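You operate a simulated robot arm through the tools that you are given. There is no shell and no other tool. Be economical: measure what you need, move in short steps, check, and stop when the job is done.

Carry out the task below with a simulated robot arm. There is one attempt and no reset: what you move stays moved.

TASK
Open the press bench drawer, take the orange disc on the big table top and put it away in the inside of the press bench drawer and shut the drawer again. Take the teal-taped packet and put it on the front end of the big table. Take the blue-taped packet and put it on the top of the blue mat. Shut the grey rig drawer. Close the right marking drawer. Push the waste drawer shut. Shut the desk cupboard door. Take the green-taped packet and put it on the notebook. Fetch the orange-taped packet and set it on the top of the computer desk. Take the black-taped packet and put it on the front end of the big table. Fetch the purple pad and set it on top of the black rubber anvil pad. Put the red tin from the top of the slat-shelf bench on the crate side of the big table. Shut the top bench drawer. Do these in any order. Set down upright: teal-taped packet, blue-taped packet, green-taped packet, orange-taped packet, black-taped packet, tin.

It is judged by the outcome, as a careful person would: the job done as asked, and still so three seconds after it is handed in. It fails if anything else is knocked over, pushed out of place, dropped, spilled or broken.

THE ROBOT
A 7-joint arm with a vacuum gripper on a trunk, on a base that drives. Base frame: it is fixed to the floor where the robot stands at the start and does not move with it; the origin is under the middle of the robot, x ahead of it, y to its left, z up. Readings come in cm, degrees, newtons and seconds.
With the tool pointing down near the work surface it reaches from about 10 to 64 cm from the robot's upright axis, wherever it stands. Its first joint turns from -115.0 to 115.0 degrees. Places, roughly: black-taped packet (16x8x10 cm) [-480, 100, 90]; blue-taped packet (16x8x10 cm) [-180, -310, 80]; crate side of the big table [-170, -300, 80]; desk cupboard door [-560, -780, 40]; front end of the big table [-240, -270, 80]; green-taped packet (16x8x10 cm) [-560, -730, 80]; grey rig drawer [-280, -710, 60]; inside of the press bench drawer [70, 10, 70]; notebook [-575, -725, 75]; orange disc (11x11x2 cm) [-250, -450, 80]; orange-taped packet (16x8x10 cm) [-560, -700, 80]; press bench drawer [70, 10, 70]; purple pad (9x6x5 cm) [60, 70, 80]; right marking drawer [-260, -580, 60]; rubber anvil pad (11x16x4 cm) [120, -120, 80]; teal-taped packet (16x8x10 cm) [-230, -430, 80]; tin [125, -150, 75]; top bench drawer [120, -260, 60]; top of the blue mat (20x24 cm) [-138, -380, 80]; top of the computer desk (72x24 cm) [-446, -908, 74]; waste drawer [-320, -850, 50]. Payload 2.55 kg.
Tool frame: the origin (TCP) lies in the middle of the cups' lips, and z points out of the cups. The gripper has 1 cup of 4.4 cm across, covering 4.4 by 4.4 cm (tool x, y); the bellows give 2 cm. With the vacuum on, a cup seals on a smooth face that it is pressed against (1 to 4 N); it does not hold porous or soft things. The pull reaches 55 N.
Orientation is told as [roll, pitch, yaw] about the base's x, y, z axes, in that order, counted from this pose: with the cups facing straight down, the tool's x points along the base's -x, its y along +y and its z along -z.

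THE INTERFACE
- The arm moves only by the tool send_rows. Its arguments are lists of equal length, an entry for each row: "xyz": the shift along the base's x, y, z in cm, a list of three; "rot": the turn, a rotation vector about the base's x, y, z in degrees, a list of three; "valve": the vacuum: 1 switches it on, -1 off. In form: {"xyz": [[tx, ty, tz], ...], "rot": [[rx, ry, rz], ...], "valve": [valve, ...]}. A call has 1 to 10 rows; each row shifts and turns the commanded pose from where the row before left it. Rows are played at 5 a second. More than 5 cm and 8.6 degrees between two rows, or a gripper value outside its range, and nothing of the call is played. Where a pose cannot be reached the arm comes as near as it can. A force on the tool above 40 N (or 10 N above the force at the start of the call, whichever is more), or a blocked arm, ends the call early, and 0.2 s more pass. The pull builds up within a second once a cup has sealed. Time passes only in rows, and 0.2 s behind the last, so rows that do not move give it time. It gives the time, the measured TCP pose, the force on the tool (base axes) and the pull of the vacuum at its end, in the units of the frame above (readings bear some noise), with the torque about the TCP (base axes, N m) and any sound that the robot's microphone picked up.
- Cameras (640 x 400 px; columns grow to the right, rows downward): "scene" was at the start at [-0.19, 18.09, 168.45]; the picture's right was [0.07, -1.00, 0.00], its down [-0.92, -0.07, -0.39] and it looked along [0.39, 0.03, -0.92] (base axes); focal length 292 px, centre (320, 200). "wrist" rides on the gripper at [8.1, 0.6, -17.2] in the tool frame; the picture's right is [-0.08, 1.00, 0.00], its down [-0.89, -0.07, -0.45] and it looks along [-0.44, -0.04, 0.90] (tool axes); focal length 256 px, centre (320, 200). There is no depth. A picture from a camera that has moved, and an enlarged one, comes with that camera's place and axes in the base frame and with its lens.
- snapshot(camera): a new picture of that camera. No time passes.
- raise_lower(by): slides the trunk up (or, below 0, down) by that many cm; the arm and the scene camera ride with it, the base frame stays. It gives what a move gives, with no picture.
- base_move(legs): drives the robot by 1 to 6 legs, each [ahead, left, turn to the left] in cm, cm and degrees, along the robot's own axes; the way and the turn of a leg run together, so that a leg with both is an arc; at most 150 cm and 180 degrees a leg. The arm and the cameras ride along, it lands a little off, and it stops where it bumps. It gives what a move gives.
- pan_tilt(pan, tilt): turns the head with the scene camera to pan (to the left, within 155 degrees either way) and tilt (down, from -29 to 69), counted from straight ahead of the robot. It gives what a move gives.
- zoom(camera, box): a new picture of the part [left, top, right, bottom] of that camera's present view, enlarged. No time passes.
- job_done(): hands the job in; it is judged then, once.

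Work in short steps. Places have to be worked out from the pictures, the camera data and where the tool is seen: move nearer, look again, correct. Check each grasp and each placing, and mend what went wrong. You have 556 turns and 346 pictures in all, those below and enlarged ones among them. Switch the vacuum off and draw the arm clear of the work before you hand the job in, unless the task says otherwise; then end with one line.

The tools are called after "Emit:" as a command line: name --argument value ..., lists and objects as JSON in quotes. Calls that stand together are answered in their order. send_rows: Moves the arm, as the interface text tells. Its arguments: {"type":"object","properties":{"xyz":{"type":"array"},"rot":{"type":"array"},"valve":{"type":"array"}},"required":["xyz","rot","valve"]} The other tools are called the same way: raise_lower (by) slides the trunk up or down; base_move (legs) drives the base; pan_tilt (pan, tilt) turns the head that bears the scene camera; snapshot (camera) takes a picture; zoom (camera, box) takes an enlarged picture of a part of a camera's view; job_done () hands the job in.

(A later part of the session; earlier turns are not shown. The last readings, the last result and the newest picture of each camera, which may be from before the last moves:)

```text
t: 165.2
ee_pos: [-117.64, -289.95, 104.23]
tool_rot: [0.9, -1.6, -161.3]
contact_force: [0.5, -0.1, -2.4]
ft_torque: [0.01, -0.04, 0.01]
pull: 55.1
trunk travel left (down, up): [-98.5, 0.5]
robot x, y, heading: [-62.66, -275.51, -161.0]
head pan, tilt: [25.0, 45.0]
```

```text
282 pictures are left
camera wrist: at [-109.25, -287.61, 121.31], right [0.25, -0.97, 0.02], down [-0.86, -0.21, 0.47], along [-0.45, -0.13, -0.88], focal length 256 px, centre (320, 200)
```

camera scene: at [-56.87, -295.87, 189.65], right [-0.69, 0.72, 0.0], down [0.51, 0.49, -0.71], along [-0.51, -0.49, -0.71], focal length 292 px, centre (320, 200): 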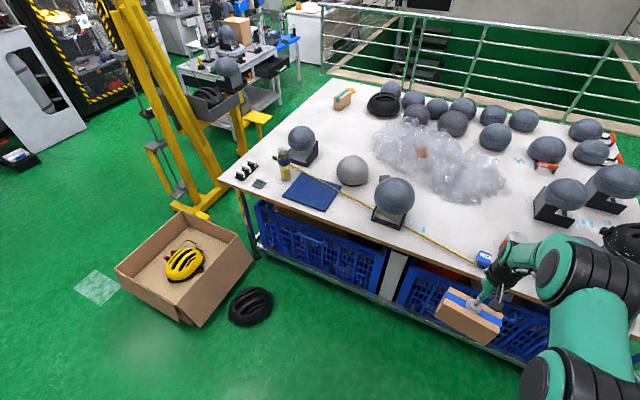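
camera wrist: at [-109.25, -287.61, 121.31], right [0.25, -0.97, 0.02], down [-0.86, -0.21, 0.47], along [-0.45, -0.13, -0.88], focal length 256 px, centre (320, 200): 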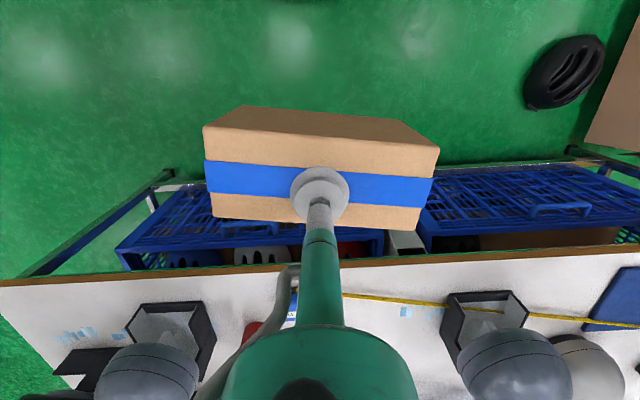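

Floor clutter (black helmet at l≈-346, carton) limits where I can stand. I slide left 45, turn left 32°, and approach diagonally.

Emit:
base_move --legs '[[0, 45, 0], [0, 0, 32], [33, -20, 0]]'

Emit:
pan_tilt --pan 0 --tilt 50

Emit:
snapshot --camera "scene"

Emit:
snapshot --camera "wrist"

```text
t: 171.5
ee_pos: [-122.46, -372.99, 104.17]
tool_rot: [0.8, -1.7, -129.0]
contact_force: [-0.1, 0.7, -4.3]
ft_torque: [0.03, 0.02, -0.01]
pull: 54.4
trunk travel left (down, up): [-98.5, 0.5]
robot x, y, heading: [-83.41, -331.21, -128.8]
head pan, tilt: [25.0, 45.0]
```

```text
t: 172.4
ee_pos: [-122.52, -372.95, 104.17]
tool_rot: [0.8, -1.7, -128.9]
contact_force: [-0.6, 1.0, -3.1]
ft_torque: [0.03, -0.03, -0.01]
pull: 54.6
trunk travel left (down, up): [-98.5, 0.5]
robot x, y, heading: [-83.16, -330.93, -128.8]
head pan, tilt: [0.0, 50.0]
```

```text
281 pictures are left
camera scene: at [-70.87, -343.62, 188.95], right [-0.78, 0.63, 0.0], down [0.48, 0.6, -0.64], along [-0.4, -0.5, -0.77], focal length 292 px, centre (320, 200)
```

scene: 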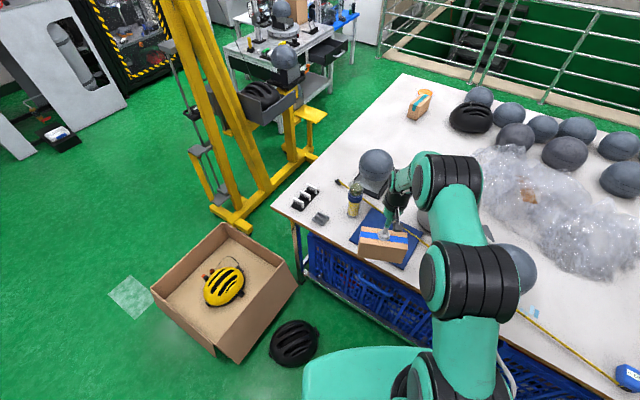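

```text
280 pictures are left
camera wrist: at [-116.68, -366.47, 121.33], right [0.72, -0.69, 0.02], down [-0.61, -0.63, 0.47], along [-0.31, -0.35, -0.88], focal length 256 px, centre (320, 200)
```

wrist: 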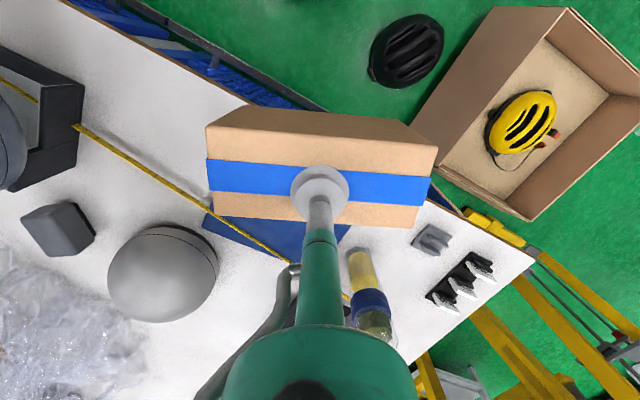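

I move 12 cm further toward the table and rotate the packet -29° to line up with the mat.

Emit:
base_move --legs '[[9.9, -6.8, 0]]'

Emit:
send_rows --xyz '[[-0.5, -0.8, 0], [-0.5, -0.8, 0], [-0.6, -0.8, 0], [-0.6, -0.9, 0]]' --rot '[[0, 0, -7], [0, 0, -7], [0, 0, -7], [0, 0, -7]]' --valve '[1, 1, 1, 1]'

Emit:
snapshot --camera "scene"

Emit:
snapshot --camera "wrist"

```text
t: 173.6
ee_pos: [-133.64, -376.51, 104.24]
tool_rot: [0.8, -1.7, -128.9]
contact_force: [-0.8, -0.8, -2.6]
ft_torque: [0.04, -0.01, 0.01]
pull: 54.9
trunk travel left (down, up): [-98.5, 0.5]
robot x, y, heading: [-94.83, -334.64, -128.6]
head pan, tilt: [0.0, 50.0]
```

```text
t: 174.6
ee_pos: [-135.82, -379.77, 104.17]
tool_rot: [0.8, -1.8, -157.0]
contact_force: [-1.0, -1.1, -2.7]
ft_torque: [0.03, 0.0, 0.02]
pull: 54.4
trunk travel left (down, up): [-98.5, 0.5]
robot x, y, heading: [-94.96, -334.58, -128.6]
head pan, tilt: [0.0, 50.0]
```

```text
279 pictures are left
camera scene: at [-82.23, -347.12, 188.95], right [-0.78, 0.62, 0.0], down [0.48, 0.6, -0.64], along [-0.4, -0.5, -0.77], focal length 292 px, centre (320, 200)
```

scene: 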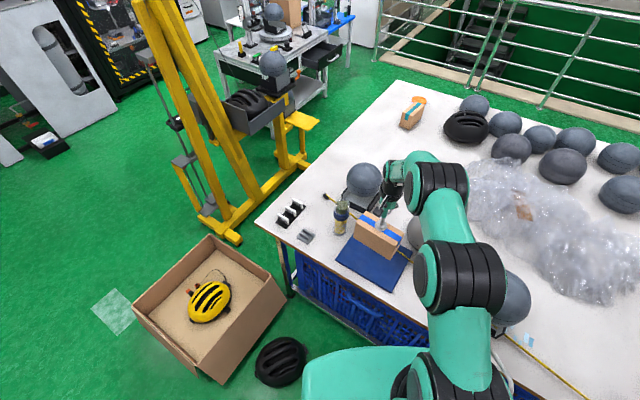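

```text
278 pictures are left
camera wrist: at [-127.76, -376.82, 121.33], right [0.32, -0.95, 0.02], down [-0.84, -0.27, 0.47], along [-0.44, -0.16, -0.88], focal length 256 px, centre (320, 200)
```

wrist: 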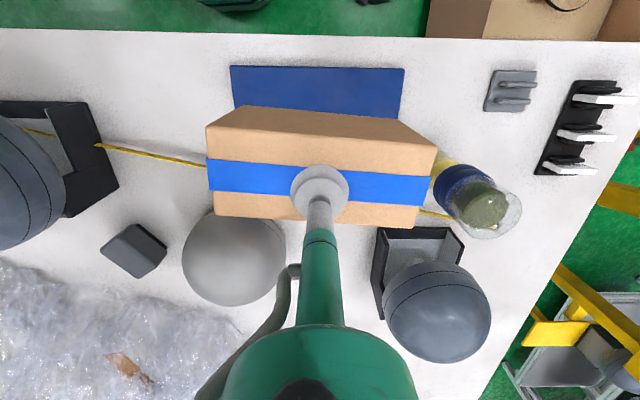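

Position is good: packet centred a little toward the near side of the mat, clear of tape and bottle. Lower.

Emit:
send_rows --xyz '[[0, 0, -4], [0, 0, -4], [0, 0, -4], [0, 0, -2], [0, 0, -1], [0, 0, -0.4], [0, 0, -0.4], [0, 0, -0.4], [0, 0, -0.4], [0, 0, -0.4]]' --rot '[[0, 0, 0], [0, 0, 0], [0, 0, 0], [0, 0, 0], [0, 0, 0], [0, 0, 0], [0, 0, 0], [0, 0, 0], [0, 0, 0], [0, 0, 0]]' --valve '[1, 1, 1, 1, 1, 1, 1, 1, 1, 1]'

Emit:
snapshot --camera "scene"

```text
t: 176.5
ee_pos: [-136.23, -379.92, 88.63]
tool_rot: [1.0, -2.5, -157.0]
contact_force: [6.6, 9.1, 18.9]
ft_torque: [0.41, -0.18, -0.01]
pull: 54.8
trunk travel left (down, up): [-98.5, 0.5]
robot x, y, heading: [-95.14, -334.71, -128.7]
head pan, tilt: [0.0, 50.0]
stopped in row 9: the force on the tool passed its limit at 40 N (the readings are from after the stop); the commanded pose is now the measured one
```

```text
277 pictures are left
camera scene: at [-81.83, -346.6, 188.94], right [-0.78, 0.62, 0.0], down [0.48, 0.6, -0.65], along [-0.4, -0.5, -0.76], focal length 292 px, centre (320, 200)
```

scene: 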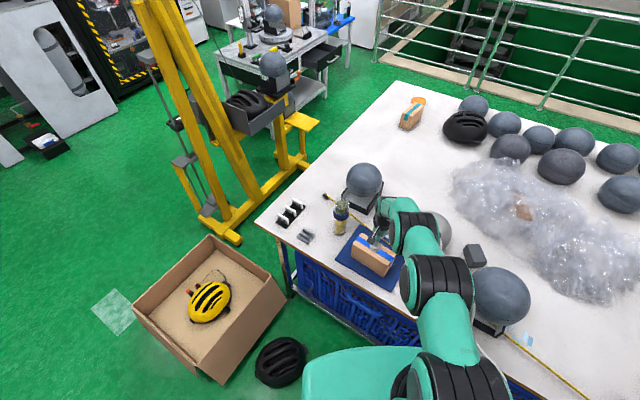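

Packet rests on the mat. Release and lift.

Emit:
send_rows --xyz '[[0, 0, 0.3], [0, 0, 0], [0, 0, 0], [0, 0, 0], [0, 0, 1], [0, 0, 3], [0, 0, 4], [0, 0, 4], [0, 0, 4]]' --rot '[[0, 0, 0], [0, 0, 0], [0, 0, 0], [0, 0, 0], [0, 0, 0], [0, 0, 0], [0, 0, 0], [0, 0, 0], [0, 0, 0]]' --valve '[-1, -1, -1, -1, -1, -1, -1, -1, -1]'

Emit:
snapshot --camera "wrist"

Emit:
zoom --camera "scene" --box '[300, 170, 460, 290]'

```text
t: 178.5
ee_pos: [-136.41, -380.1, 104.78]
tool_rot: [1.1, -2.2, -156.8]
contact_force: [0.4, 0.0, -0.3]
ft_torque: [-0.02, 0.02, -0.03]
pull: 0.1
trunk travel left (down, up): [-98.5, 0.5]
robot x, y, heading: [-94.7, -334.53, -128.8]
head pan, tilt: [0.0, 50.0]
```

```text
276 pictures are left
camera wrist: at [-128.17, -376.85, 121.8], right [0.32, -0.95, 0.02], down [-0.83, -0.27, 0.48], along [-0.45, -0.17, -0.88], focal length 256 px, centre (320, 200)
```

wrist: 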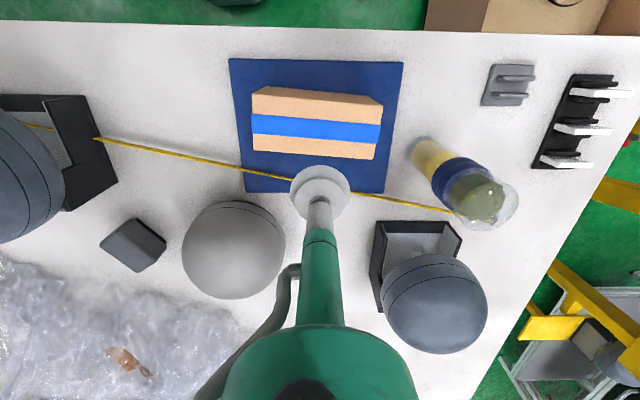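

```text
3.33 times, centred on (380, 230) of scene
camera zoom: at [-82.12, -346.94, 188.95], right [-0.78, 0.62, 0.0], down [0.48, 0.6, -0.64], along [-0.4, -0.5, -0.77], focal length 974 px, centre (120, 100)
```

zoom: 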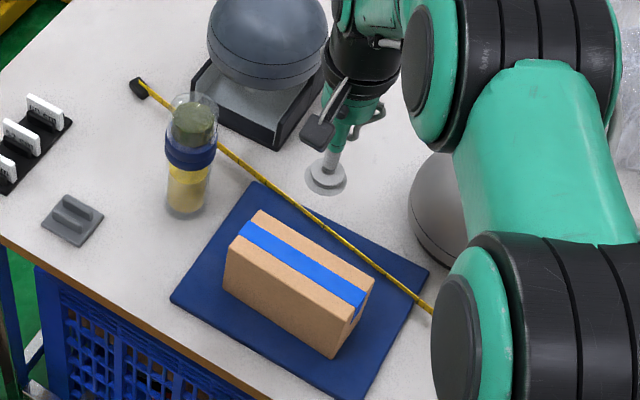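

Blue packet is done. For the teal packet (and later the disc) I go around the table's front end to its far side; first back out and straighten.

Emit:
base_move --legs '[[-37, 25, 0], [0, 0, -34], [0, -150, 0], [0, -60, 0]]'

Emit:
pan_tilt --pan 0 --tilt 20

Emit:
snapshot --camera "scene"

```text
t: 192.8
ee_pos: [-173.07, -135.77, 104.72]
tool_rot: [1.1, -2.4, 168.0]
contact_force: [0.2, -0.5, -0.1]
ft_torque: [-0.02, -0.01, 0.02]
pull: 0.0
trunk travel left (down, up): [-98.5, 0.5]
robot x, y, heading: [-112.7, -122.26, -163.9]
head pan, tilt: [0.0, 50.0]
```

```text
t: 193.7
ee_pos: [-173.11, -135.96, 104.85]
tool_rot: [1.1, -2.4, 168.0]
contact_force: [-0.3, 0.4, 0.1]
ft_torque: [0.03, 0.01, 0.02]
pull: 0.1
trunk travel left (down, up): [-98.5, 0.5]
robot x, y, heading: [-112.73, -122.14, -163.8]
head pan, tilt: [0.0, 20.0]
```

```text
274 pictures are left
camera scene: at [-111.1, -140.46, 193.5], right [-0.28, 0.96, 0.0], down [0.33, 0.1, -0.94], along [-0.9, -0.26, -0.34], focal length 292 px, centre (320, 200)
```

scene: 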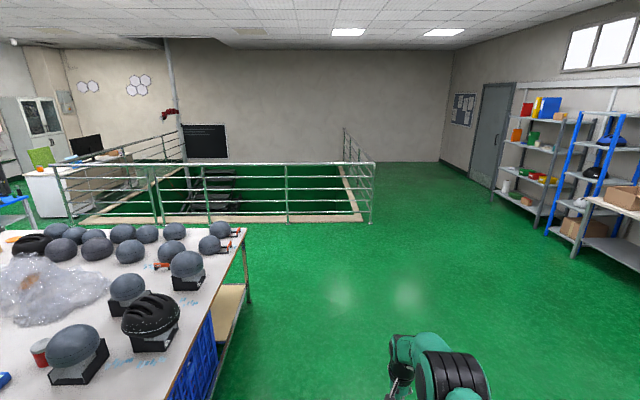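

The way is open. I drive along the front end to the far side and turn to face back, restoring the tool yaw.

Emit:
base_move --legs '[[150, 0, 0], [150, 0, 0], [28, 0, 0], [0, 0, -90], [0, 0, -90]]'

Emit:
send_rows --xyz '[[0, 0, 0], [0, 0, 0], [0, 0, 0], [0, 0, 0]]' --rot '[[0, 0, 7], [0, 0, 7], [0, 0, 7], [0, 0, 7]]' --valve '[-1, -1, -1, -1]'

Emit:
pan_tilt --pan -60 --tilt 25

Emit:
snapshot --camera "scene"

```text
t: 217.3
ee_pos: [-364.52, -201.52, 104.87]
tool_rot: [1.1, -2.4, -13.9]
contact_force: [0.4, 1.4, -0.2]
ft_torque: [-0.03, 0.02, -0.02]
pull: 0.1
trunk travel left (down, up): [-98.5, 0.5]
robot x, y, heading: [-425.05, -212.93, 14.1]
head pan, tilt: [0.0, 20.0]
```

```text
t: 218.3
ee_pos: [-364.47, -201.49, 104.86]
tool_rot: [1.2, -2.5, 14.3]
contact_force: [1.0, -0.2, 0.1]
ft_torque: [0.01, -0.03, 0.03]
pull: 0.0
trunk travel left (down, up): [-98.5, 0.5]
robot x, y, heading: [-425.14, -212.47, 14.2]
head pan, tilt: [0.0, 20.0]
```

```text
t: 219.6
ee_pos: [-364.67, -201.47, 104.84]
tool_rot: [1.0, -2.5, 14.0]
contact_force: [0.9, 0.3, 0.0]
ft_torque: [-0.01, -0.01, 0.02]
pull: 0.1
trunk travel left (down, up): [-98.5, 0.5]
robot x, y, heading: [-424.92, -212.96, 14.5]
head pan, tilt: [-60.0, 25.0]
```

```text
273 pictures are left
camera scene: at [-428.87, -203.76, 192.71], right [-0.71, -0.7, 0.0], down [-0.3, 0.3, -0.91], along [0.63, -0.65, -0.42], focal length 292 px, centre (320, 200)
```

scene: 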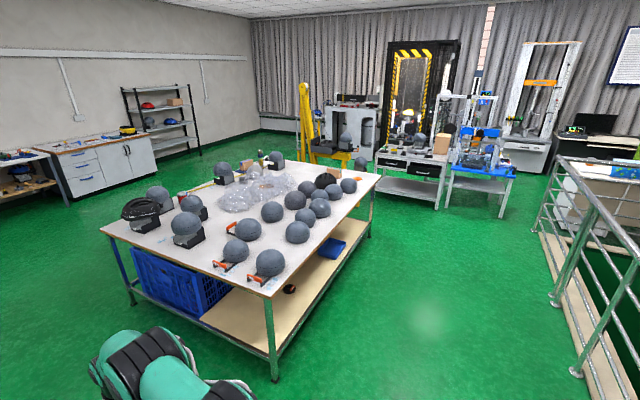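

Clear aisle on the far side. I correct heading and slide right along the table to the teal packet.

Emit:
base_move --legs '[[0, 0, 2.8], [0, -150, 0], [0, -105, 0]]'

Emit:
pan_tilt --pan 0 --tilt 45

Emit:
snapshot --camera "scene"

```text
t: 232.4
ee_pos: [-292.78, -443.86, 104.69]
tool_rot: [1.1, -2.5, 16.2]
contact_force: [0.1, 0.0, -0.1]
ft_torque: [0.06, 0.01, -0.02]
pull: 0.0
trunk travel left (down, up): [-98.5, 0.5]
robot x, y, heading: [-352.97, -457.5, 16.6]
head pan, tilt: [-60.0, 25.0]
```

```text
t: 233.7
ee_pos: [-292.87, -443.92, 104.84]
tool_rot: [1.1, -2.5, 16.1]
contact_force: [-0.1, 0.2, -0.3]
ft_torque: [0.02, 0.0, 0.01]
pull: 0.0
trunk travel left (down, up): [-98.5, 0.5]
robot x, y, heading: [-352.62, -457.64, 16.3]
head pan, tilt: [0.0, 45.0]
```

```text
272 pictures are left
camera scene: at [-355.88, -439.84, 189.65], right [0.28, -0.96, 0.0], down [-0.68, -0.2, -0.71], along [0.68, 0.2, -0.71], focal length 292 px, centre (320, 200)
```

scene: 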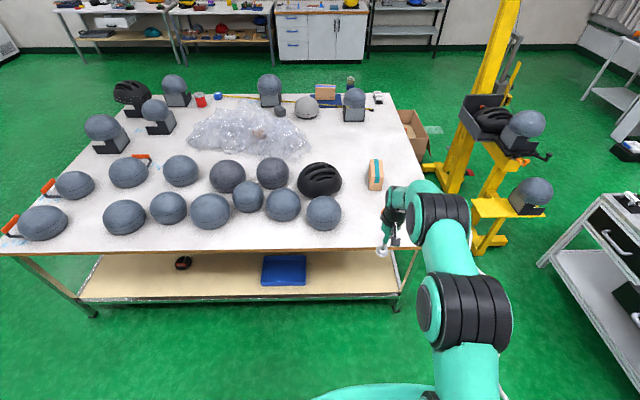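

The packet and disc are best reached from the table's left end. I slide right past the corner, turn left 60° and move in beside the end.

Emit:
base_move --legs '[[0, -64, 0], [0, 0, 60], [30, -52, 0]]'

Emit:
snapshot --camera "scene"

Emit:
snapshot --camera "wrist"

```text
t: 242.9
ee_pos: [-259.17, -441.53, 104.82]
tool_rot: [0.9, -2.4, 76.1]
contact_force: [0.5, 0.4, 0.0]
ft_torque: [0.01, 0.03, -0.01]
pull: 0.1
trunk travel left (down, up): [-98.5, 0.5]
robot x, y, heading: [-277.76, -500.13, 76.0]
head pan, tilt: [0.0, 45.0]
```

```text
271 pictures are left
camera scene: at [-294.47, -493.96, 189.65], right [0.97, -0.24, 0.0], down [-0.17, -0.69, -0.71], along [0.17, 0.69, -0.71], focal length 292 px, centre (320, 200)
```

scene: 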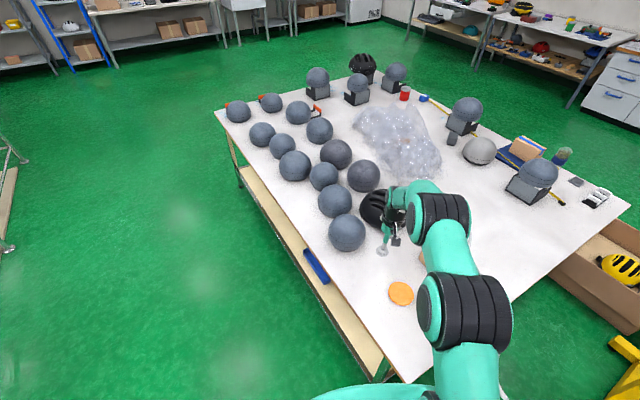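

```text
270 pictures are left
camera wrist: at [-261.56, -449.85, 121.8], right [-0.95, 0.32, 0.02], down [0.29, 0.83, 0.48], along [0.13, 0.46, -0.88], focal length 256 px, centre (320, 200)
```

wrist: 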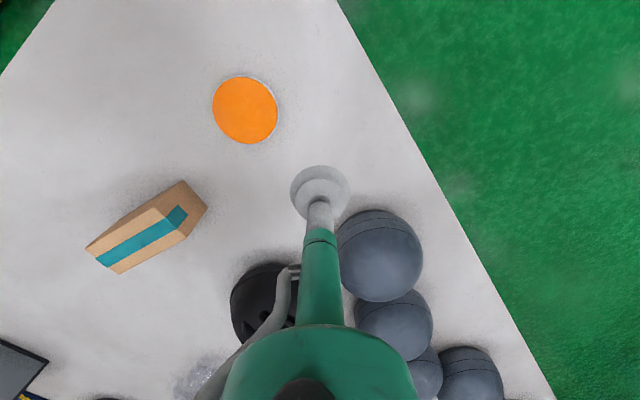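

Packet top at about (-226.4, -434.7). I move 38 cm more along the end.

Emit:
base_move --legs '[[18, -33, 0]]'

Emit:
snapshot --camera "wrist"

Emit:
snapshot --camera "scene"

```text
t: 245.3
ee_pos: [-222.12, -431.96, 104.78]
tool_rot: [1.1, -2.4, 75.7]
contact_force: [-0.3, -0.5, -0.3]
ft_torque: [-0.02, 0.01, -0.01]
pull: 0.1
trunk travel left (down, up): [-98.5, 0.5]
robot x, y, heading: [-240.86, -490.43, 76.0]
head pan, tilt: [0.0, 45.0]
```

```text
269 pictures are left
camera wrist: at [-224.56, -440.34, 121.8], right [-0.95, 0.32, 0.02], down [0.29, 0.83, 0.48], along [0.14, 0.46, -0.88], focal length 256 px, centre (320, 200)
```

wrist: 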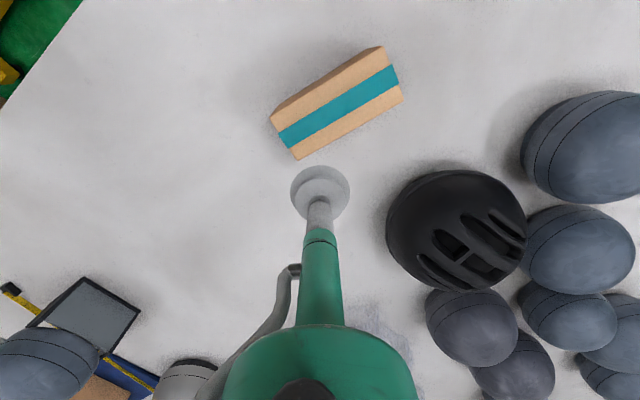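

```text
268 pictures are left
camera scene: at [-257.69, -484.28, 189.65], right [0.97, -0.24, 0.0], down [-0.17, -0.69, -0.71], along [0.17, 0.69, -0.71], focal length 292 px, centre (320, 200)
```

scene: 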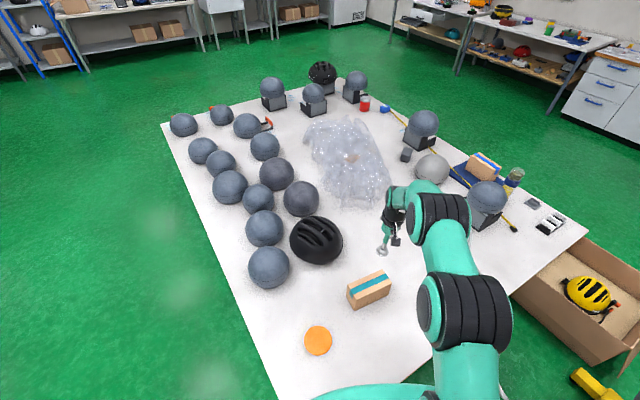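

Top centre is at (-225.6, -434.2). Move over and descend.

Emit:
send_rows --xyz '[[-1.8, -1.1, -4], [-1.7, -1.1, -4], [0, 0, -4], [0, 0, -3], [0, 0, -1.2], [0, 0, -0.4], [0, 0, -0.4], [0, 0, -0.4], [0, 0, -0.4]]' --rot '[[0, 0, 0], [0, 0, 0], [0, 0, 0], [0, 0, 0], [0, 0, 0], [0, 0, 0], [0, 0, 0], [0, 0, 0], [0, 0, 0]]' --valve '[1, 1, 1, 1, 1, 1, 1, 1, 1]'

```text
t: 247.3
ee_pos: [-225.67, -433.81, 87.7]
tool_rot: [1.1, -3.4, 75.8]
contact_force: [-5.1, 0.3, 38.9]
ft_torque: [-0.64, -0.55, -0.27]
pull: 55.2
trunk travel left (down, up): [-98.5, 0.5]
robot x, y, heading: [-241.25, -490.64, 76.1]
head pan, tilt: [0.0, 45.0]
```

Sealed. Lift and retreat along the same way, then slide along the far side to the front end.

Emit:
send_rows --xyz '[[0, 0, 2], [0, 0, 4], [0, 0, 4], [0, 0, 4], [-0.5, -1.5, 4], [-0.5, -1.5, 3]]' --rot '[[0, 0, 0], [0, 0, 0], [0, 0, 0], [0, 0, 0], [0, 0, 0], [0, 0, 0]]' --valve '[1, 1, 1, 1, 1, 1]'

Emit:
base_move --legs '[[-18, 33, 0], [-34, 55, 0], [0, 0, -60]]'

Emit:
snapshot --camera "wrist"

```text
t: 248.7
ee_pos: [-226.73, -437.65, 107.95]
tool_rot: [1.1, -2.3, 75.6]
contact_force: [-0.2, 0.0, -2.4]
ft_torque: [-0.03, 0.0, 0.02]
pull: 54.8
trunk travel left (down, up): [-98.5, 0.5]
robot x, y, heading: [-241.08, -490.67, 75.8]
head pan, tilt: [0.0, 45.0]
```

```text
t: 256.9
ee_pos: [-286.56, -505.12, 107.92]
tool_rot: [1.0, -2.4, 15.9]
contact_force: [0.4, 0.3, -2.9]
ft_torque: [-0.03, 0.04, -0.02]
pull: 54.9
trunk travel left (down, up): [-98.5, 0.5]
robot x, y, heading: [-339.57, -519.61, 16.1]
head pan, tilt: [0.0, 45.0]
```

```text
267 pictures are left
camera wrist: at [-294.86, -507.18, 124.95], right [-0.2, 0.98, 0.02], down [0.86, 0.16, 0.48], along [0.47, 0.12, -0.88], focal length 256 px, centre (320, 200)
```

wrist: 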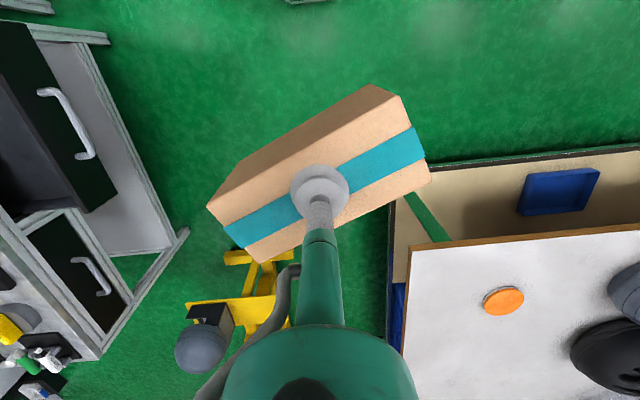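

Held. Drive to the front end: left ~295 cm, turn right to face the end, and shift along.

Emit:
base_move --legs '[[0, 150, 0], [0, 150, 0], [0, 0, -89], [0, 100, 0], [0, 60, 0]]'

Emit:
pan_tilt --pan 0 --tilt 42

Emit:
snapshot --camera "scene"

```text
t: 282.9
ee_pos: [-263.64, -239.12, 107.95]
tool_rot: [1.1, -2.5, -73.4]
contact_force: [-0.3, 0.2, -2.6]
ft_torque: [0.02, 0.06, 0.04]
pull: 54.9
trunk travel left (down, up): [-98.5, 0.5]
robot x, y, heading: [-279.02, -185.92, -73.1]
head pan, tilt: [0.0, 45.0]
```

```text
t: 283.6
ee_pos: [-263.58, -239.16, 107.93]
tool_rot: [1.1, -2.3, -73.4]
contact_force: [0.3, 0.2, -3.2]
ft_torque: [0.03, 0.0, 0.04]
pull: 54.7
trunk travel left (down, up): [-98.5, 0.5]
robot x, y, heading: [-278.6, -185.97, -72.8]
head pan, tilt: [0.0, 42.0]
```

```text
266 pictures are left
camera scene: at [-261.08, -183.19, 190.07], right [-0.96, -0.29, 0.0], down [-0.19, 0.64, -0.74], along [0.22, -0.71, -0.67], focal length 292 px, centre (320, 200)
```

scene: 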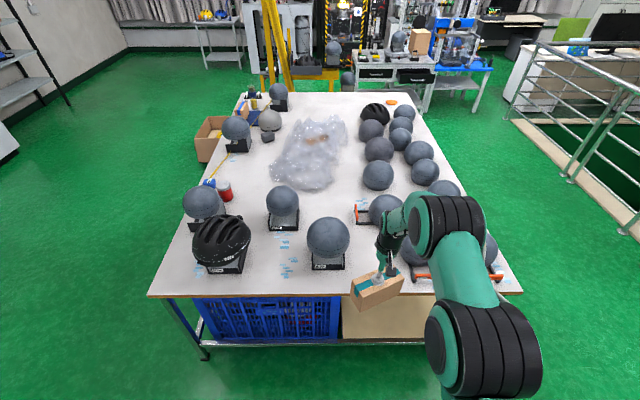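

Emit:
base_move --legs '[[14, 3, 0]]'

Emit:
snapshot --camera "wrist"

Emit:
snapshot --camera "scene"

```text
t: 284.9
ee_pos: [-256.85, -251.54, 108.0]
tool_rot: [1.0, -2.4, -73.3]
contact_force: [0.4, 0.3, -2.8]
ft_torque: [0.05, 0.01, -0.01]
pull: 55.1
trunk travel left (down, up): [-98.5, 0.5]
robot x, y, heading: [-271.66, -198.76, -73.3]
head pan, tilt: [0.0, 42.0]
```

```text
265 pictures are left
camera wrist: at [-259.05, -242.9, 124.97], right [0.98, 0.21, 0.02], down [0.17, -0.86, 0.48], along [0.12, -0.47, -0.88], focal length 256 px, centre (320, 200)
```

wrist: 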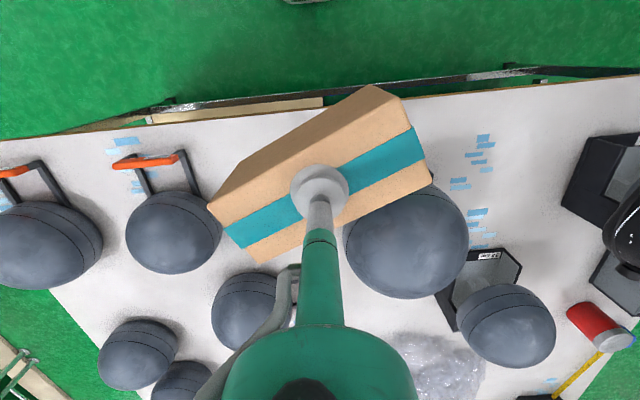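

```text
264 pictures are left
camera scene: at [-254.35, -195.53, 190.08], right [-0.96, -0.29, 0.0], down [-0.19, 0.64, -0.74], along [0.21, -0.71, -0.67], focal length 292 px, centre (320, 200)
```

scene: 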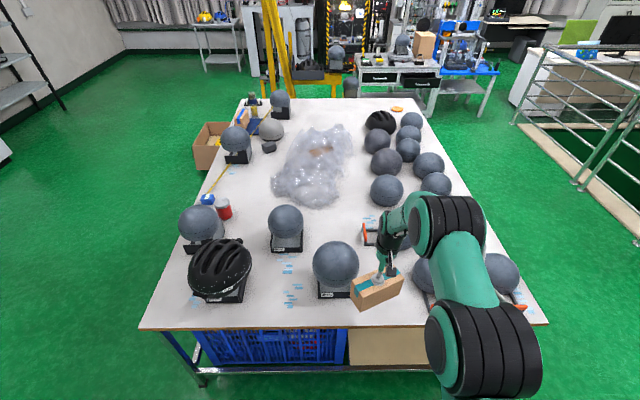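

I choose the gap left of… between the middle stand and the clip helmet: centre (-262.5, -265), packet's long side perpendicular to the edge. Rotate +68° while moving there.

Emit:
send_rows --xyz '[[-0.5, -1.3, 0], [-0.6, -1.5, 0], [-0.6, -1.5, 0], [-0.6, -1.5, 0], [-0.6, -1.5, 0], [-0.7, -1.5, 0], [-0.7, -1.5, 0], [-0.7, -1.6, 0], [-0.7, -1.6, 0]]' --rot '[[0, 0, 7.6], [0, 0, 7.6], [0, 0, 7.6], [0, 0, 7.6], [0, 0, 7.6], [0, 0, 7.6], [0, 0, 7.6], [0, 0, 7.6], [0, 0, 7.6]]' --valve '[1, 1, 1, 1, 1, 1, 1, 1, 1]'

Emit:
snapshot --camera "wrist"

Emit:
zoom --camera "scene" --box '[280, 180, 560, 355]'

```text
t: 286.9
ee_pos: [-262.7, -262.0, 107.35]
tool_rot: [1.1, -2.3, -8.7]
contact_force: [-0.1, -0.8, -3.7]
ft_torque: [-0.02, 0.03, -0.03]
pull: 54.6
out of reach, approached as far as the arm can: row 8, 9
trunk travel left (down, up): [-98.5, 0.5]
robot x, y, heading: [-271.88, -198.52, -73.3]
head pan, tilt: [0.0, 42.0]
```

```text
263 pictures are left
camera wrist: at [-271.12, -260.22, 124.39], right [0.23, 0.97, 0.02], down [0.85, -0.21, 0.48], along [0.47, -0.09, -0.88], focal length 256 px, centre (320, 200)
```

wrist: 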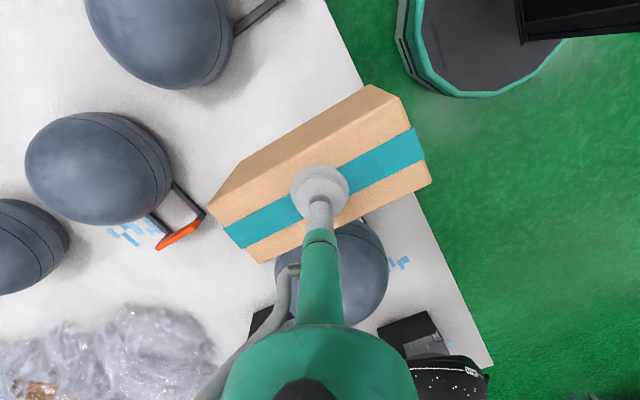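

```text
2.29 times, centred on (420, 268) of scene
camera zoom: at [-254.32, -195.54, 190.08], right [-0.96, -0.29, 0.0], down [-0.19, 0.64, -0.74], along [0.21, -0.71, -0.67], focal length 668 px, centre (91, 46)
```

zoom: 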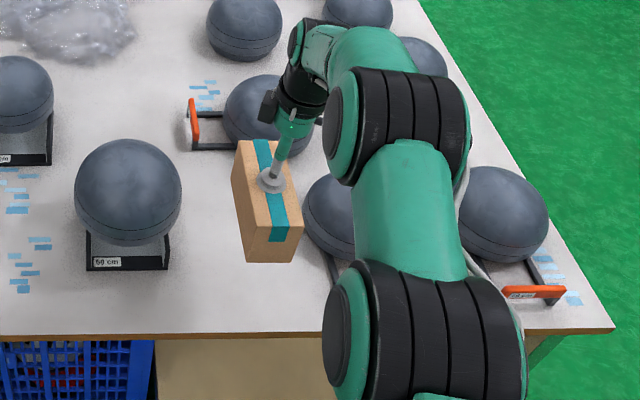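

Good alignment; I move 4 cm further inward for edge margin, then lower.

Emit:
base_move --legs '[[4, 0, 0]]'

Emit:
send_rows --xyz '[[0, 0, -4], [0, 0, -4], [0, 0, -4]]' --rot '[[0, 0, 0], [0, 0, 0], [0, 0, 0]]' --valve '[1, 1, 1]'

Emit:
zoom --camera "scene" --box '[280, 180, 560, 355]'

Emit:
snapshot --camera "wrist"

```text
t: 287.8
ee_pos: [-261.49, -265.62, 107.57]
tool_rot: [1.1, -2.4, -8.8]
contact_force: [0.3, -0.3, -4.2]
ft_torque: [-0.04, 0.05, 0.02]
pull: 55.3
trunk travel left (down, up): [-98.5, 0.5]
robot x, y, heading: [-270.84, -202.07, -73.4]
head pan, tilt: [0.0, 42.0]
```

```text
t: 288.6
ee_pos: [-261.34, -266.04, 95.42]
tool_rot: [1.1, -2.3, -8.8]
contact_force: [-0.3, -1.1, -1.9]
ft_torque: [0.07, 0.04, -0.01]
pull: 54.7
trunk travel left (down, up): [-98.5, 0.5]
robot x, y, heading: [-270.43, -202.35, -73.1]
head pan, tilt: [0.0, 42.0]
```

```text
2.29 times, centred on (420, 268) of scene
camera zoom: at [-253.15, -199.43, 190.08], right [-0.96, -0.29, 0.0], down [-0.19, 0.64, -0.74], along [0.21, -0.71, -0.67], focal length 668 px, centre (91, 46)
```

zoom: 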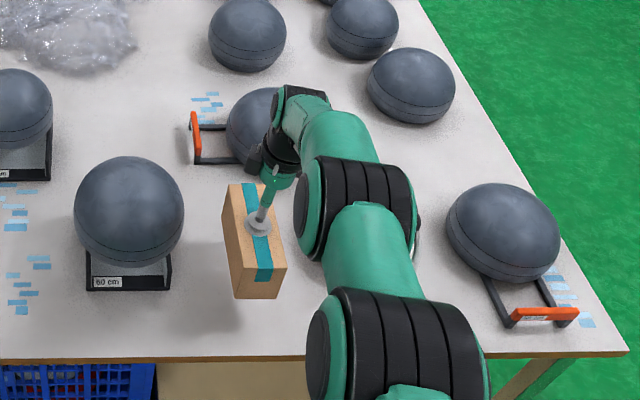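

```text
260 pictures are left
camera wrist: at [-269.89, -264.2, 112.43], right [0.23, 0.97, 0.02], down [0.85, -0.21, 0.48], along [0.47, -0.09, -0.88], focal length 256 px, centre (320, 200)
```

wrist: 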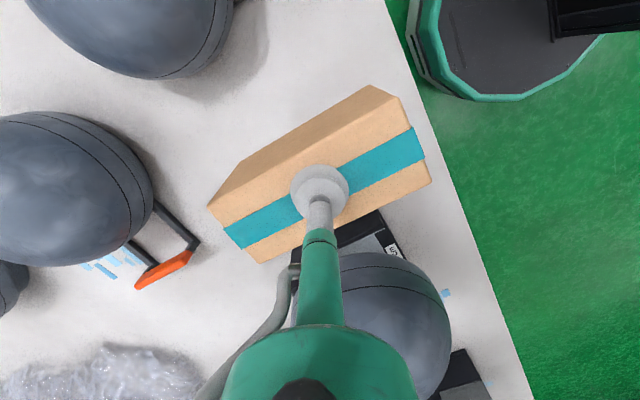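

Clear on both sides. Continue lowering to contact.

Emit:
send_rows --xyz '[[0, 0, -3], [0, 0, -2], [0, 0, -1], [0, 0, -0.5], [0, 0, -0.4], [0, 0, -0.4], [0, 0, -0.4], [0, 0, -0.4], [0, 0, -0.4]]' --rot '[[0, 0, 0], [0, 0, 0], [0, 0, 0], [0, 0, 0], [0, 0, 0], [0, 0, 0], [0, 0, 0], [0, 0, 0], [0, 0, 0]]' --valve '[1, 1, 1, 1, 1, 1, 1, 1, 1]'

Emit:
zoom --camera "scene" --box '[280, 180, 560, 355]'

```text
t: 290.6
ee_pos: [-261.6, -264.1, 88.13]
tool_rot: [0.8, -2.4, -8.8]
contact_force: [0.1, 1.6, 6.6]
ft_torque: [-0.33, 0.15, -0.02]
pull: 55.1
out of reach, approached as far as the arm can: row 2, 7, 9
trunk travel left (down, up): [-98.5, 0.5]
robot x, y, heading: [-271.0, -202.14, -73.2]
head pan, tilt: [0.0, 42.0]
```

```text
2.29 times, centred on (420, 268) of scene
camera zoom: at [-253.19, -199.15, 190.09], right [-0.96, -0.29, 0.0], down [-0.19, 0.64, -0.74], along [0.21, -0.71, -0.67], focal length 668 px, centre (91, 46)
```

zoom: 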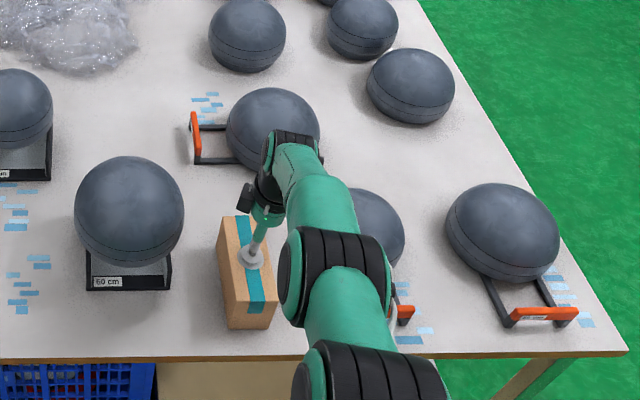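

In contact. Release and lift.

Emit:
send_rows --xyz '[[0, 0, -0.3], [0, 0, 0], [0, 0, 0], [0, 0, 0], [0, 0, 0], [0, 0, 1], [0, 0.5, 3], [0, 0.5, 4], [0, 0.5, 4], [0, 0.5, 4]]' --rot '[[0, 0, 0], [0, 0, 0], [0, 0, 0], [0, 0, 0], [0, 0, 0], [0, 0, 0], [0, 0, 0], [0, 0, 0], [0, 0, 0], [0, 0, 0]]' --valve '[1, -1, -1, -1, -1, -1, -1, -1, -1, -1]'

Emit:
zoom --camera "scene" --box '[280, 180, 560, 355]'

```text
t: 292.8
ee_pos: [-261.66, -262.03, 103.8]
tool_rot: [1.2, -2.3, -8.8]
contact_force: [-0.3, 0.5, 0.0]
ft_torque: [-0.02, 0.02, 0.0]
pull: 0.1
trunk travel left (down, up): [-98.5, 0.5]
robot x, y, heading: [-270.91, -202.33, -73.1]
head pan, tilt: [0.0, 42.0]
```

```text
2.29 times, centred on (420, 268) of scene
camera zoom: at [-253.2, -199.17, 190.07], right [-0.96, -0.29, 0.0], down [-0.19, 0.64, -0.74], along [0.21, -0.71, -0.67], focal length 668 px, centre (91, 46)
```

zoom: 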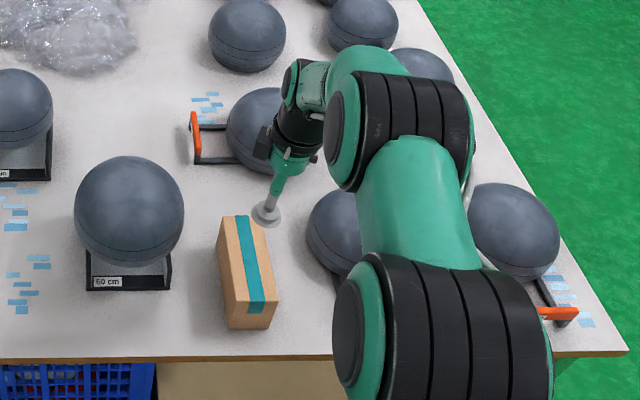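

Teal packet is placed. Next the black packet: back away, turn around, restore tool yaw, and look.

Emit:
base_move --legs '[[-100, 0, 0], [0, 0, 90], [0, 0, 90]]'

Emit:
send_rows --xyz '[[0, 0, 0], [0, 0, 0], [0, 0, 0], [0, 0, 0], [0, 0, 0], [0, 0, 0], [0, 0, 0], [0, 0, 0]]' --rot '[[0, 0, -8], [0, 0, -8], [0, 0, -8], [0, 0, -8], [0, 0, -8], [0, 0, -8], [0, 0, -8], [0, 0, -8]]' --valve '[-1, -1, -1, -1, -1, -1, -1, -1]'

Emit:
pan_tilt --pan 0 --tilt 20

Emit:
snapshot --camera "scene"

```text
t: 305.6
ee_pos: [-307.12, -47.22, 103.79]
tool_rot: [1.1, -2.3, 170.6]
contact_force: [-0.3, 0.1, -0.5]
ft_torque: [0.0, -0.01, -0.01]
pull: 0.1
trunk travel left (down, up): [-98.5, 0.5]
robot x, y, heading: [-298.8, -107.31, 106.2]
head pan, tilt: [0.0, 42.0]
```

```text
t: 307.4
ee_pos: [-307.22, -47.3, 103.85]
tool_rot: [1.0, -2.4, 106.3]
contact_force: [-0.2, -0.1, -0.4]
ft_torque: [0.01, -0.01, -0.01]
pull: 0.1
trunk travel left (down, up): [-98.5, 0.5]
robot x, y, heading: [-299.08, -107.52, 106.2]
head pan, tilt: [0.0, 42.0]
```

```text
t: 308.2
ee_pos: [-307.27, -47.26, 103.79]
tool_rot: [1.1, -2.3, 106.5]
contact_force: [0.1, -0.1, -0.2]
ft_torque: [-0.01, 0.0, 0.01]
pull: 0.0
trunk travel left (down, up): [-98.5, 0.5]
robot x, y, heading: [-299.09, -107.06, 106.1]
head pan, tilt: [0.0, 20.0]
```

```text
257 pictures are left
camera scene: at [-316.83, -109.05, 193.51], right [0.96, 0.28, 0.0], down [0.1, -0.33, -0.94], along [-0.26, 0.9, -0.34], focal length 292 px, centre (320, 200)
```

scene: 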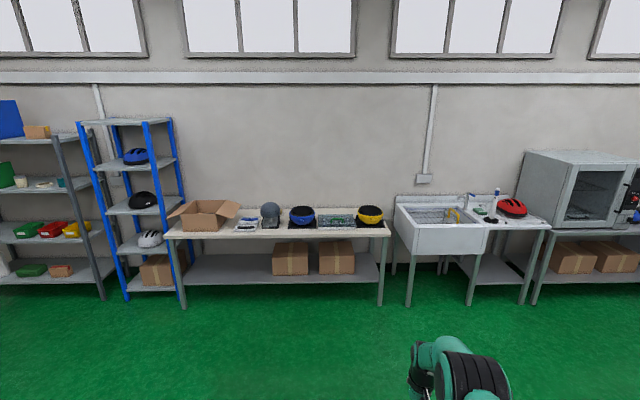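

Emit:
zoom --camera "scene" --box '[150, 180, 310, 280]'

```text
4.00 times, centred on (230, 230) of scene
camera zoom: at [-316.83, -109.05, 193.51], right [0.96, 0.28, 0.0], down [0.1, -0.33, -0.94], along [-0.26, 0.9, -0.34], focal length 1168 px, centre (680, 80)
```

zoom: 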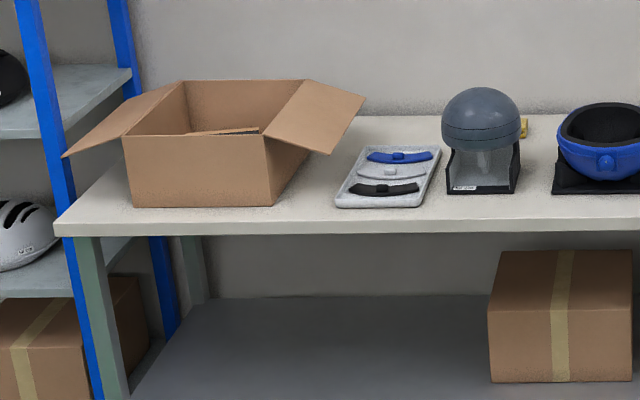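

The packet is inside the open carton. I drive in front of it and raise the arm for an overhead look.

Emit:
base_move --legs '[[0, 113, 0], [130, 0, 0]]'

Emit:
send_rows --xyz '[[1, -3.5, 3], [1, -3.5, 3], [1, -3.5, 3], [1, -3.5, 3], [0, 0, 4], [0, 0, 4]]' --rot '[[0, 0, 0], [0, 0, 0], [0, 0, 0], [0, 0, 0], [0, 0, 0], [0, 0, 0]]' --valve '[-1, -1, -1, -1, -1, -1]'

Emit:
pan_tilt --pan 0 --tilt 45

Emit:
snapshot --camera "scene"

```text
t: 320.1
ee_pos: [-447.53, 47.09, 103.71]
tool_rot: [1.1, -2.3, 104.7]
contact_force: [-0.5, -0.3, 0.2]
ft_torque: [-0.01, -0.01, 0.0]
pull: 0.1
trunk travel left (down, up): [-98.5, 0.5]
robot x, y, heading: [-440.92, -13.1, 104.3]
head pan, tilt: [0.0, 20.0]
```

```text
t: 321.5
ee_pos: [-443.4, 33.14, 123.6]
tool_rot: [1.1, -2.3, 104.5]
contact_force: [-0.3, 0.8, -0.3]
ft_torque: [0.02, -0.01, 0.03]
pull: 0.0
trunk travel left (down, up): [-98.5, 0.5]
robot x, y, heading: [-440.82, -13.14, 104.2]
head pan, tilt: [0.0, 20.0]
```

```text
t: 322.4
ee_pos: [-443.47, 33.25, 123.58]
tool_rot: [1.2, -2.3, 104.7]
contact_force: [-0.1, 0.3, 0.0]
ft_torque: [-0.03, 0.02, -0.01]
pull: 0.0
trunk travel left (down, up): [-98.5, 0.5]
robot x, y, heading: [-440.76, -13.05, 104.3]
head pan, tilt: [0.0, 45.0]
```

```text
255 pictures are left
camera scene: at [-458.63, -15.53, 189.65], right [0.97, 0.25, 0.0], down [0.17, -0.68, -0.71], along [-0.17, 0.69, -0.71], focal length 292 px, centre (320, 200)
```

scene: 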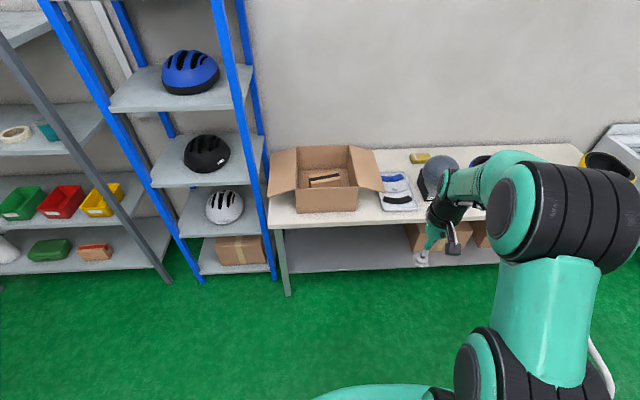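

Emit:
zoom --camera "scene" --box '[260, 135, 400, 222]'

```text
4.57 times, centred on (330, 178) of scene
camera zoom: at [-458.63, -15.53, 189.65], right [0.97, 0.25, 0.0], down [0.17, -0.68, -0.71], along [-0.17, 0.69, -0.71], focal length 1335 px, centre (274, 298)
```

zoom: 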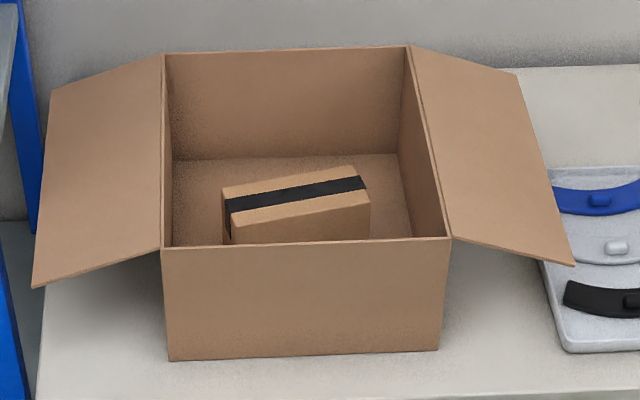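

The packet stands upright in the carton with top centre at about (-484.6, 100.7, 88), carton walls up to z≈95. I align and approach.

Emit:
base_move --legs '[[0, 0, 2.7], [0, 9, 0], [55, 0, 0]]'

Emit:
snapshot --camera "scene"

Emit:
snapshot --camera "wrist"

```text
t: 326.7
ee_pos: [-469.81, 83.14, 123.5]
tool_rot: [1.1, -2.3, 106.9]
contact_force: [0.6, -0.3, 0.4]
ft_torque: [0.02, 0.0, 0.01]
pull: 0.0
trunk travel left (down, up): [-98.5, 0.5]
robot x, y, heading: [-465.46, 36.92, 106.6]
head pan, tilt: [0.0, 45.0]
```

```text
253 pictures are left
camera scene: at [-483.04, 33.68, 189.65], right [0.96, 0.29, 0.0], down [0.2, -0.68, -0.71], along [-0.2, 0.68, -0.71], focal length 292 px, centre (320, 200)
```

scene: 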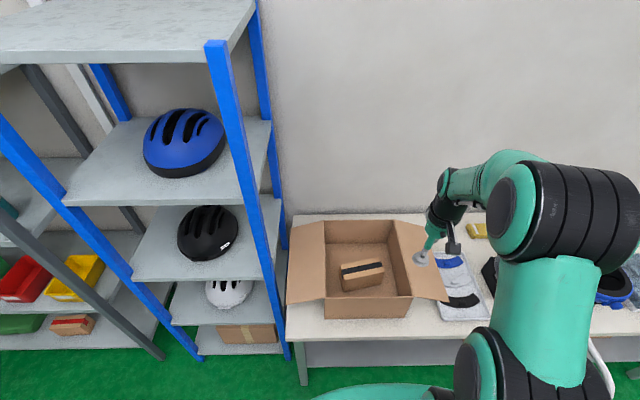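

```text
252 pictures are left
camera wrist: at [-467.49, 74.7, 140.56], right [-0.98, -0.22, 0.02], down [-0.18, 0.86, 0.48], along [-0.12, 0.46, -0.88], focal length 256 px, centre (320, 200)
```

wrist: 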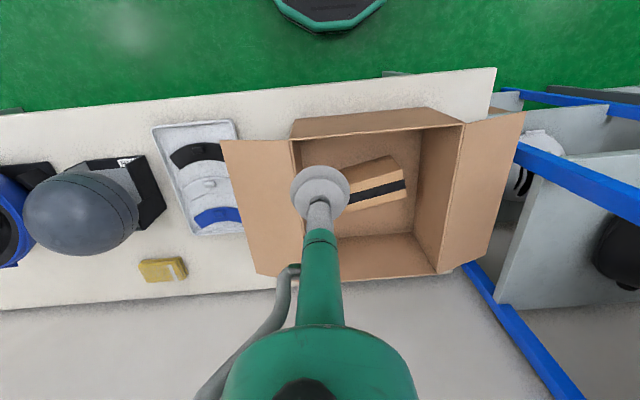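

Packet centre (-485, 97.6). Forward 12 cm, then move above it and look.

Emit:
base_move --legs '[[12, 0, 0]]'

Emit:
send_rows --xyz '[[-4, 1, 0], [-4, 1, 0], [-3.5, 1, 0], [0, 0, -4], [0, 0, -4], [0, 0, -4]]' --rot '[[0, 0, 0], [0, 0, 0], [0, 0, 0], [0, 0, 0], [0, 0, 0], [0, 0, 0]]' --valve '[-1, -1, -1, -1, -1, -1]'

Emit:
snapshot --camera "scene"

Emit:
snapshot --camera "wrist"

```text
t: 327.9
ee_pos: [-473.33, 94.47, 123.74]
tool_rot: [1.1, -2.4, 107.0]
contact_force: [0.0, 0.1, 0.1]
ft_torque: [0.0, -0.01, 0.04]
pull: 0.1
trunk travel left (down, up): [-98.5, 0.5]
robot x, y, heading: [-469.03, 48.36, 106.4]
head pan, tilt: [0.0, 45.0]
```

```text
t: 329.3
ee_pos: [-484.85, 97.79, 111.53]
tool_rot: [1.1, -2.4, 106.9]
contact_force: [0.0, 0.1, -0.5]
ft_torque: [-0.01, 0.01, -0.06]
pull: 0.0
trunk travel left (down, up): [-98.5, 0.5]
robot x, y, heading: [-468.91, 48.23, 106.8]
head pan, tilt: [0.0, 45.0]
```

```text
251 pictures are left
camera scene: at [-486.49, 45.26, 189.65], right [0.96, 0.29, 0.0], down [0.2, -0.68, -0.71], along [-0.2, 0.68, -0.71], focal length 292 px, centre (320, 200)
```

scene: 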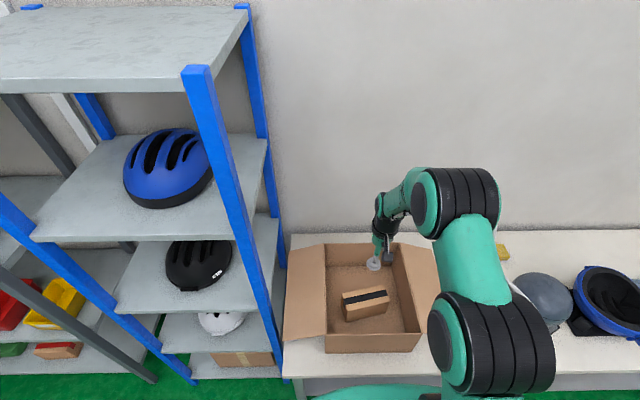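

```text
250 pictures are left
camera wrist: at [-482.45, 89.26, 128.55], right [-0.98, -0.22, 0.02], down [-0.18, 0.86, 0.48], along [-0.12, 0.47, -0.88], focal length 256 px, centre (320, 200)
```

wrist: 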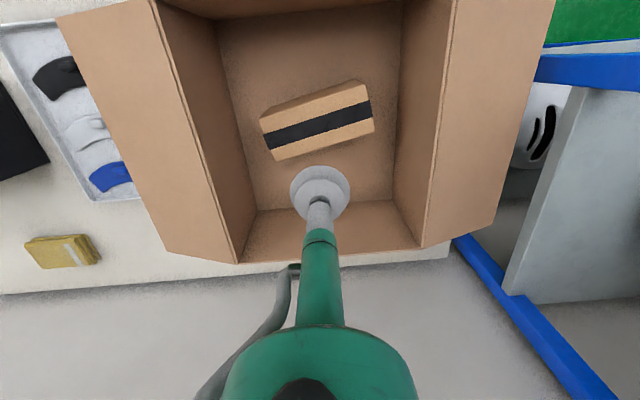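

Exactly above. Descend into the carton.

Emit:
send_rows --xyz '[[0, 0, -4], [0, 0, -4], [0, 0, -4], [0, 0, -4], [0, 0, -3], [0, 0, -1], [0, 0, -0.5], [0, 0, -0.5], [0, 0, -0.4], [0, 0, -0.4]]' --rot '[[0, 0, 0], [0, 0, 0], [0, 0, 0], [0, 0, 0], [0, 0, 0], [0, 0, 0], [0, 0, 0], [0, 0, 0], [0, 0, 0], [0, 0, 0]]' --valve '[1, 1, 1, 1, 1, 1, 1, 1, 1, 1]'

```text
t: 331.5
ee_pos: [-485.08, 97.97, 90.32]
tool_rot: [1.1, -3.3, 106.9]
contact_force: [-7.3, -2.3, 39.5]
ft_torque: [-0.3, -0.85, -0.34]
pull: 55.2
trunk travel left (down, up): [-98.5, 0.5]
robot x, y, heading: [-469.19, 48.09, 106.7]
head pan, tilt: [0.0, 45.0]
```

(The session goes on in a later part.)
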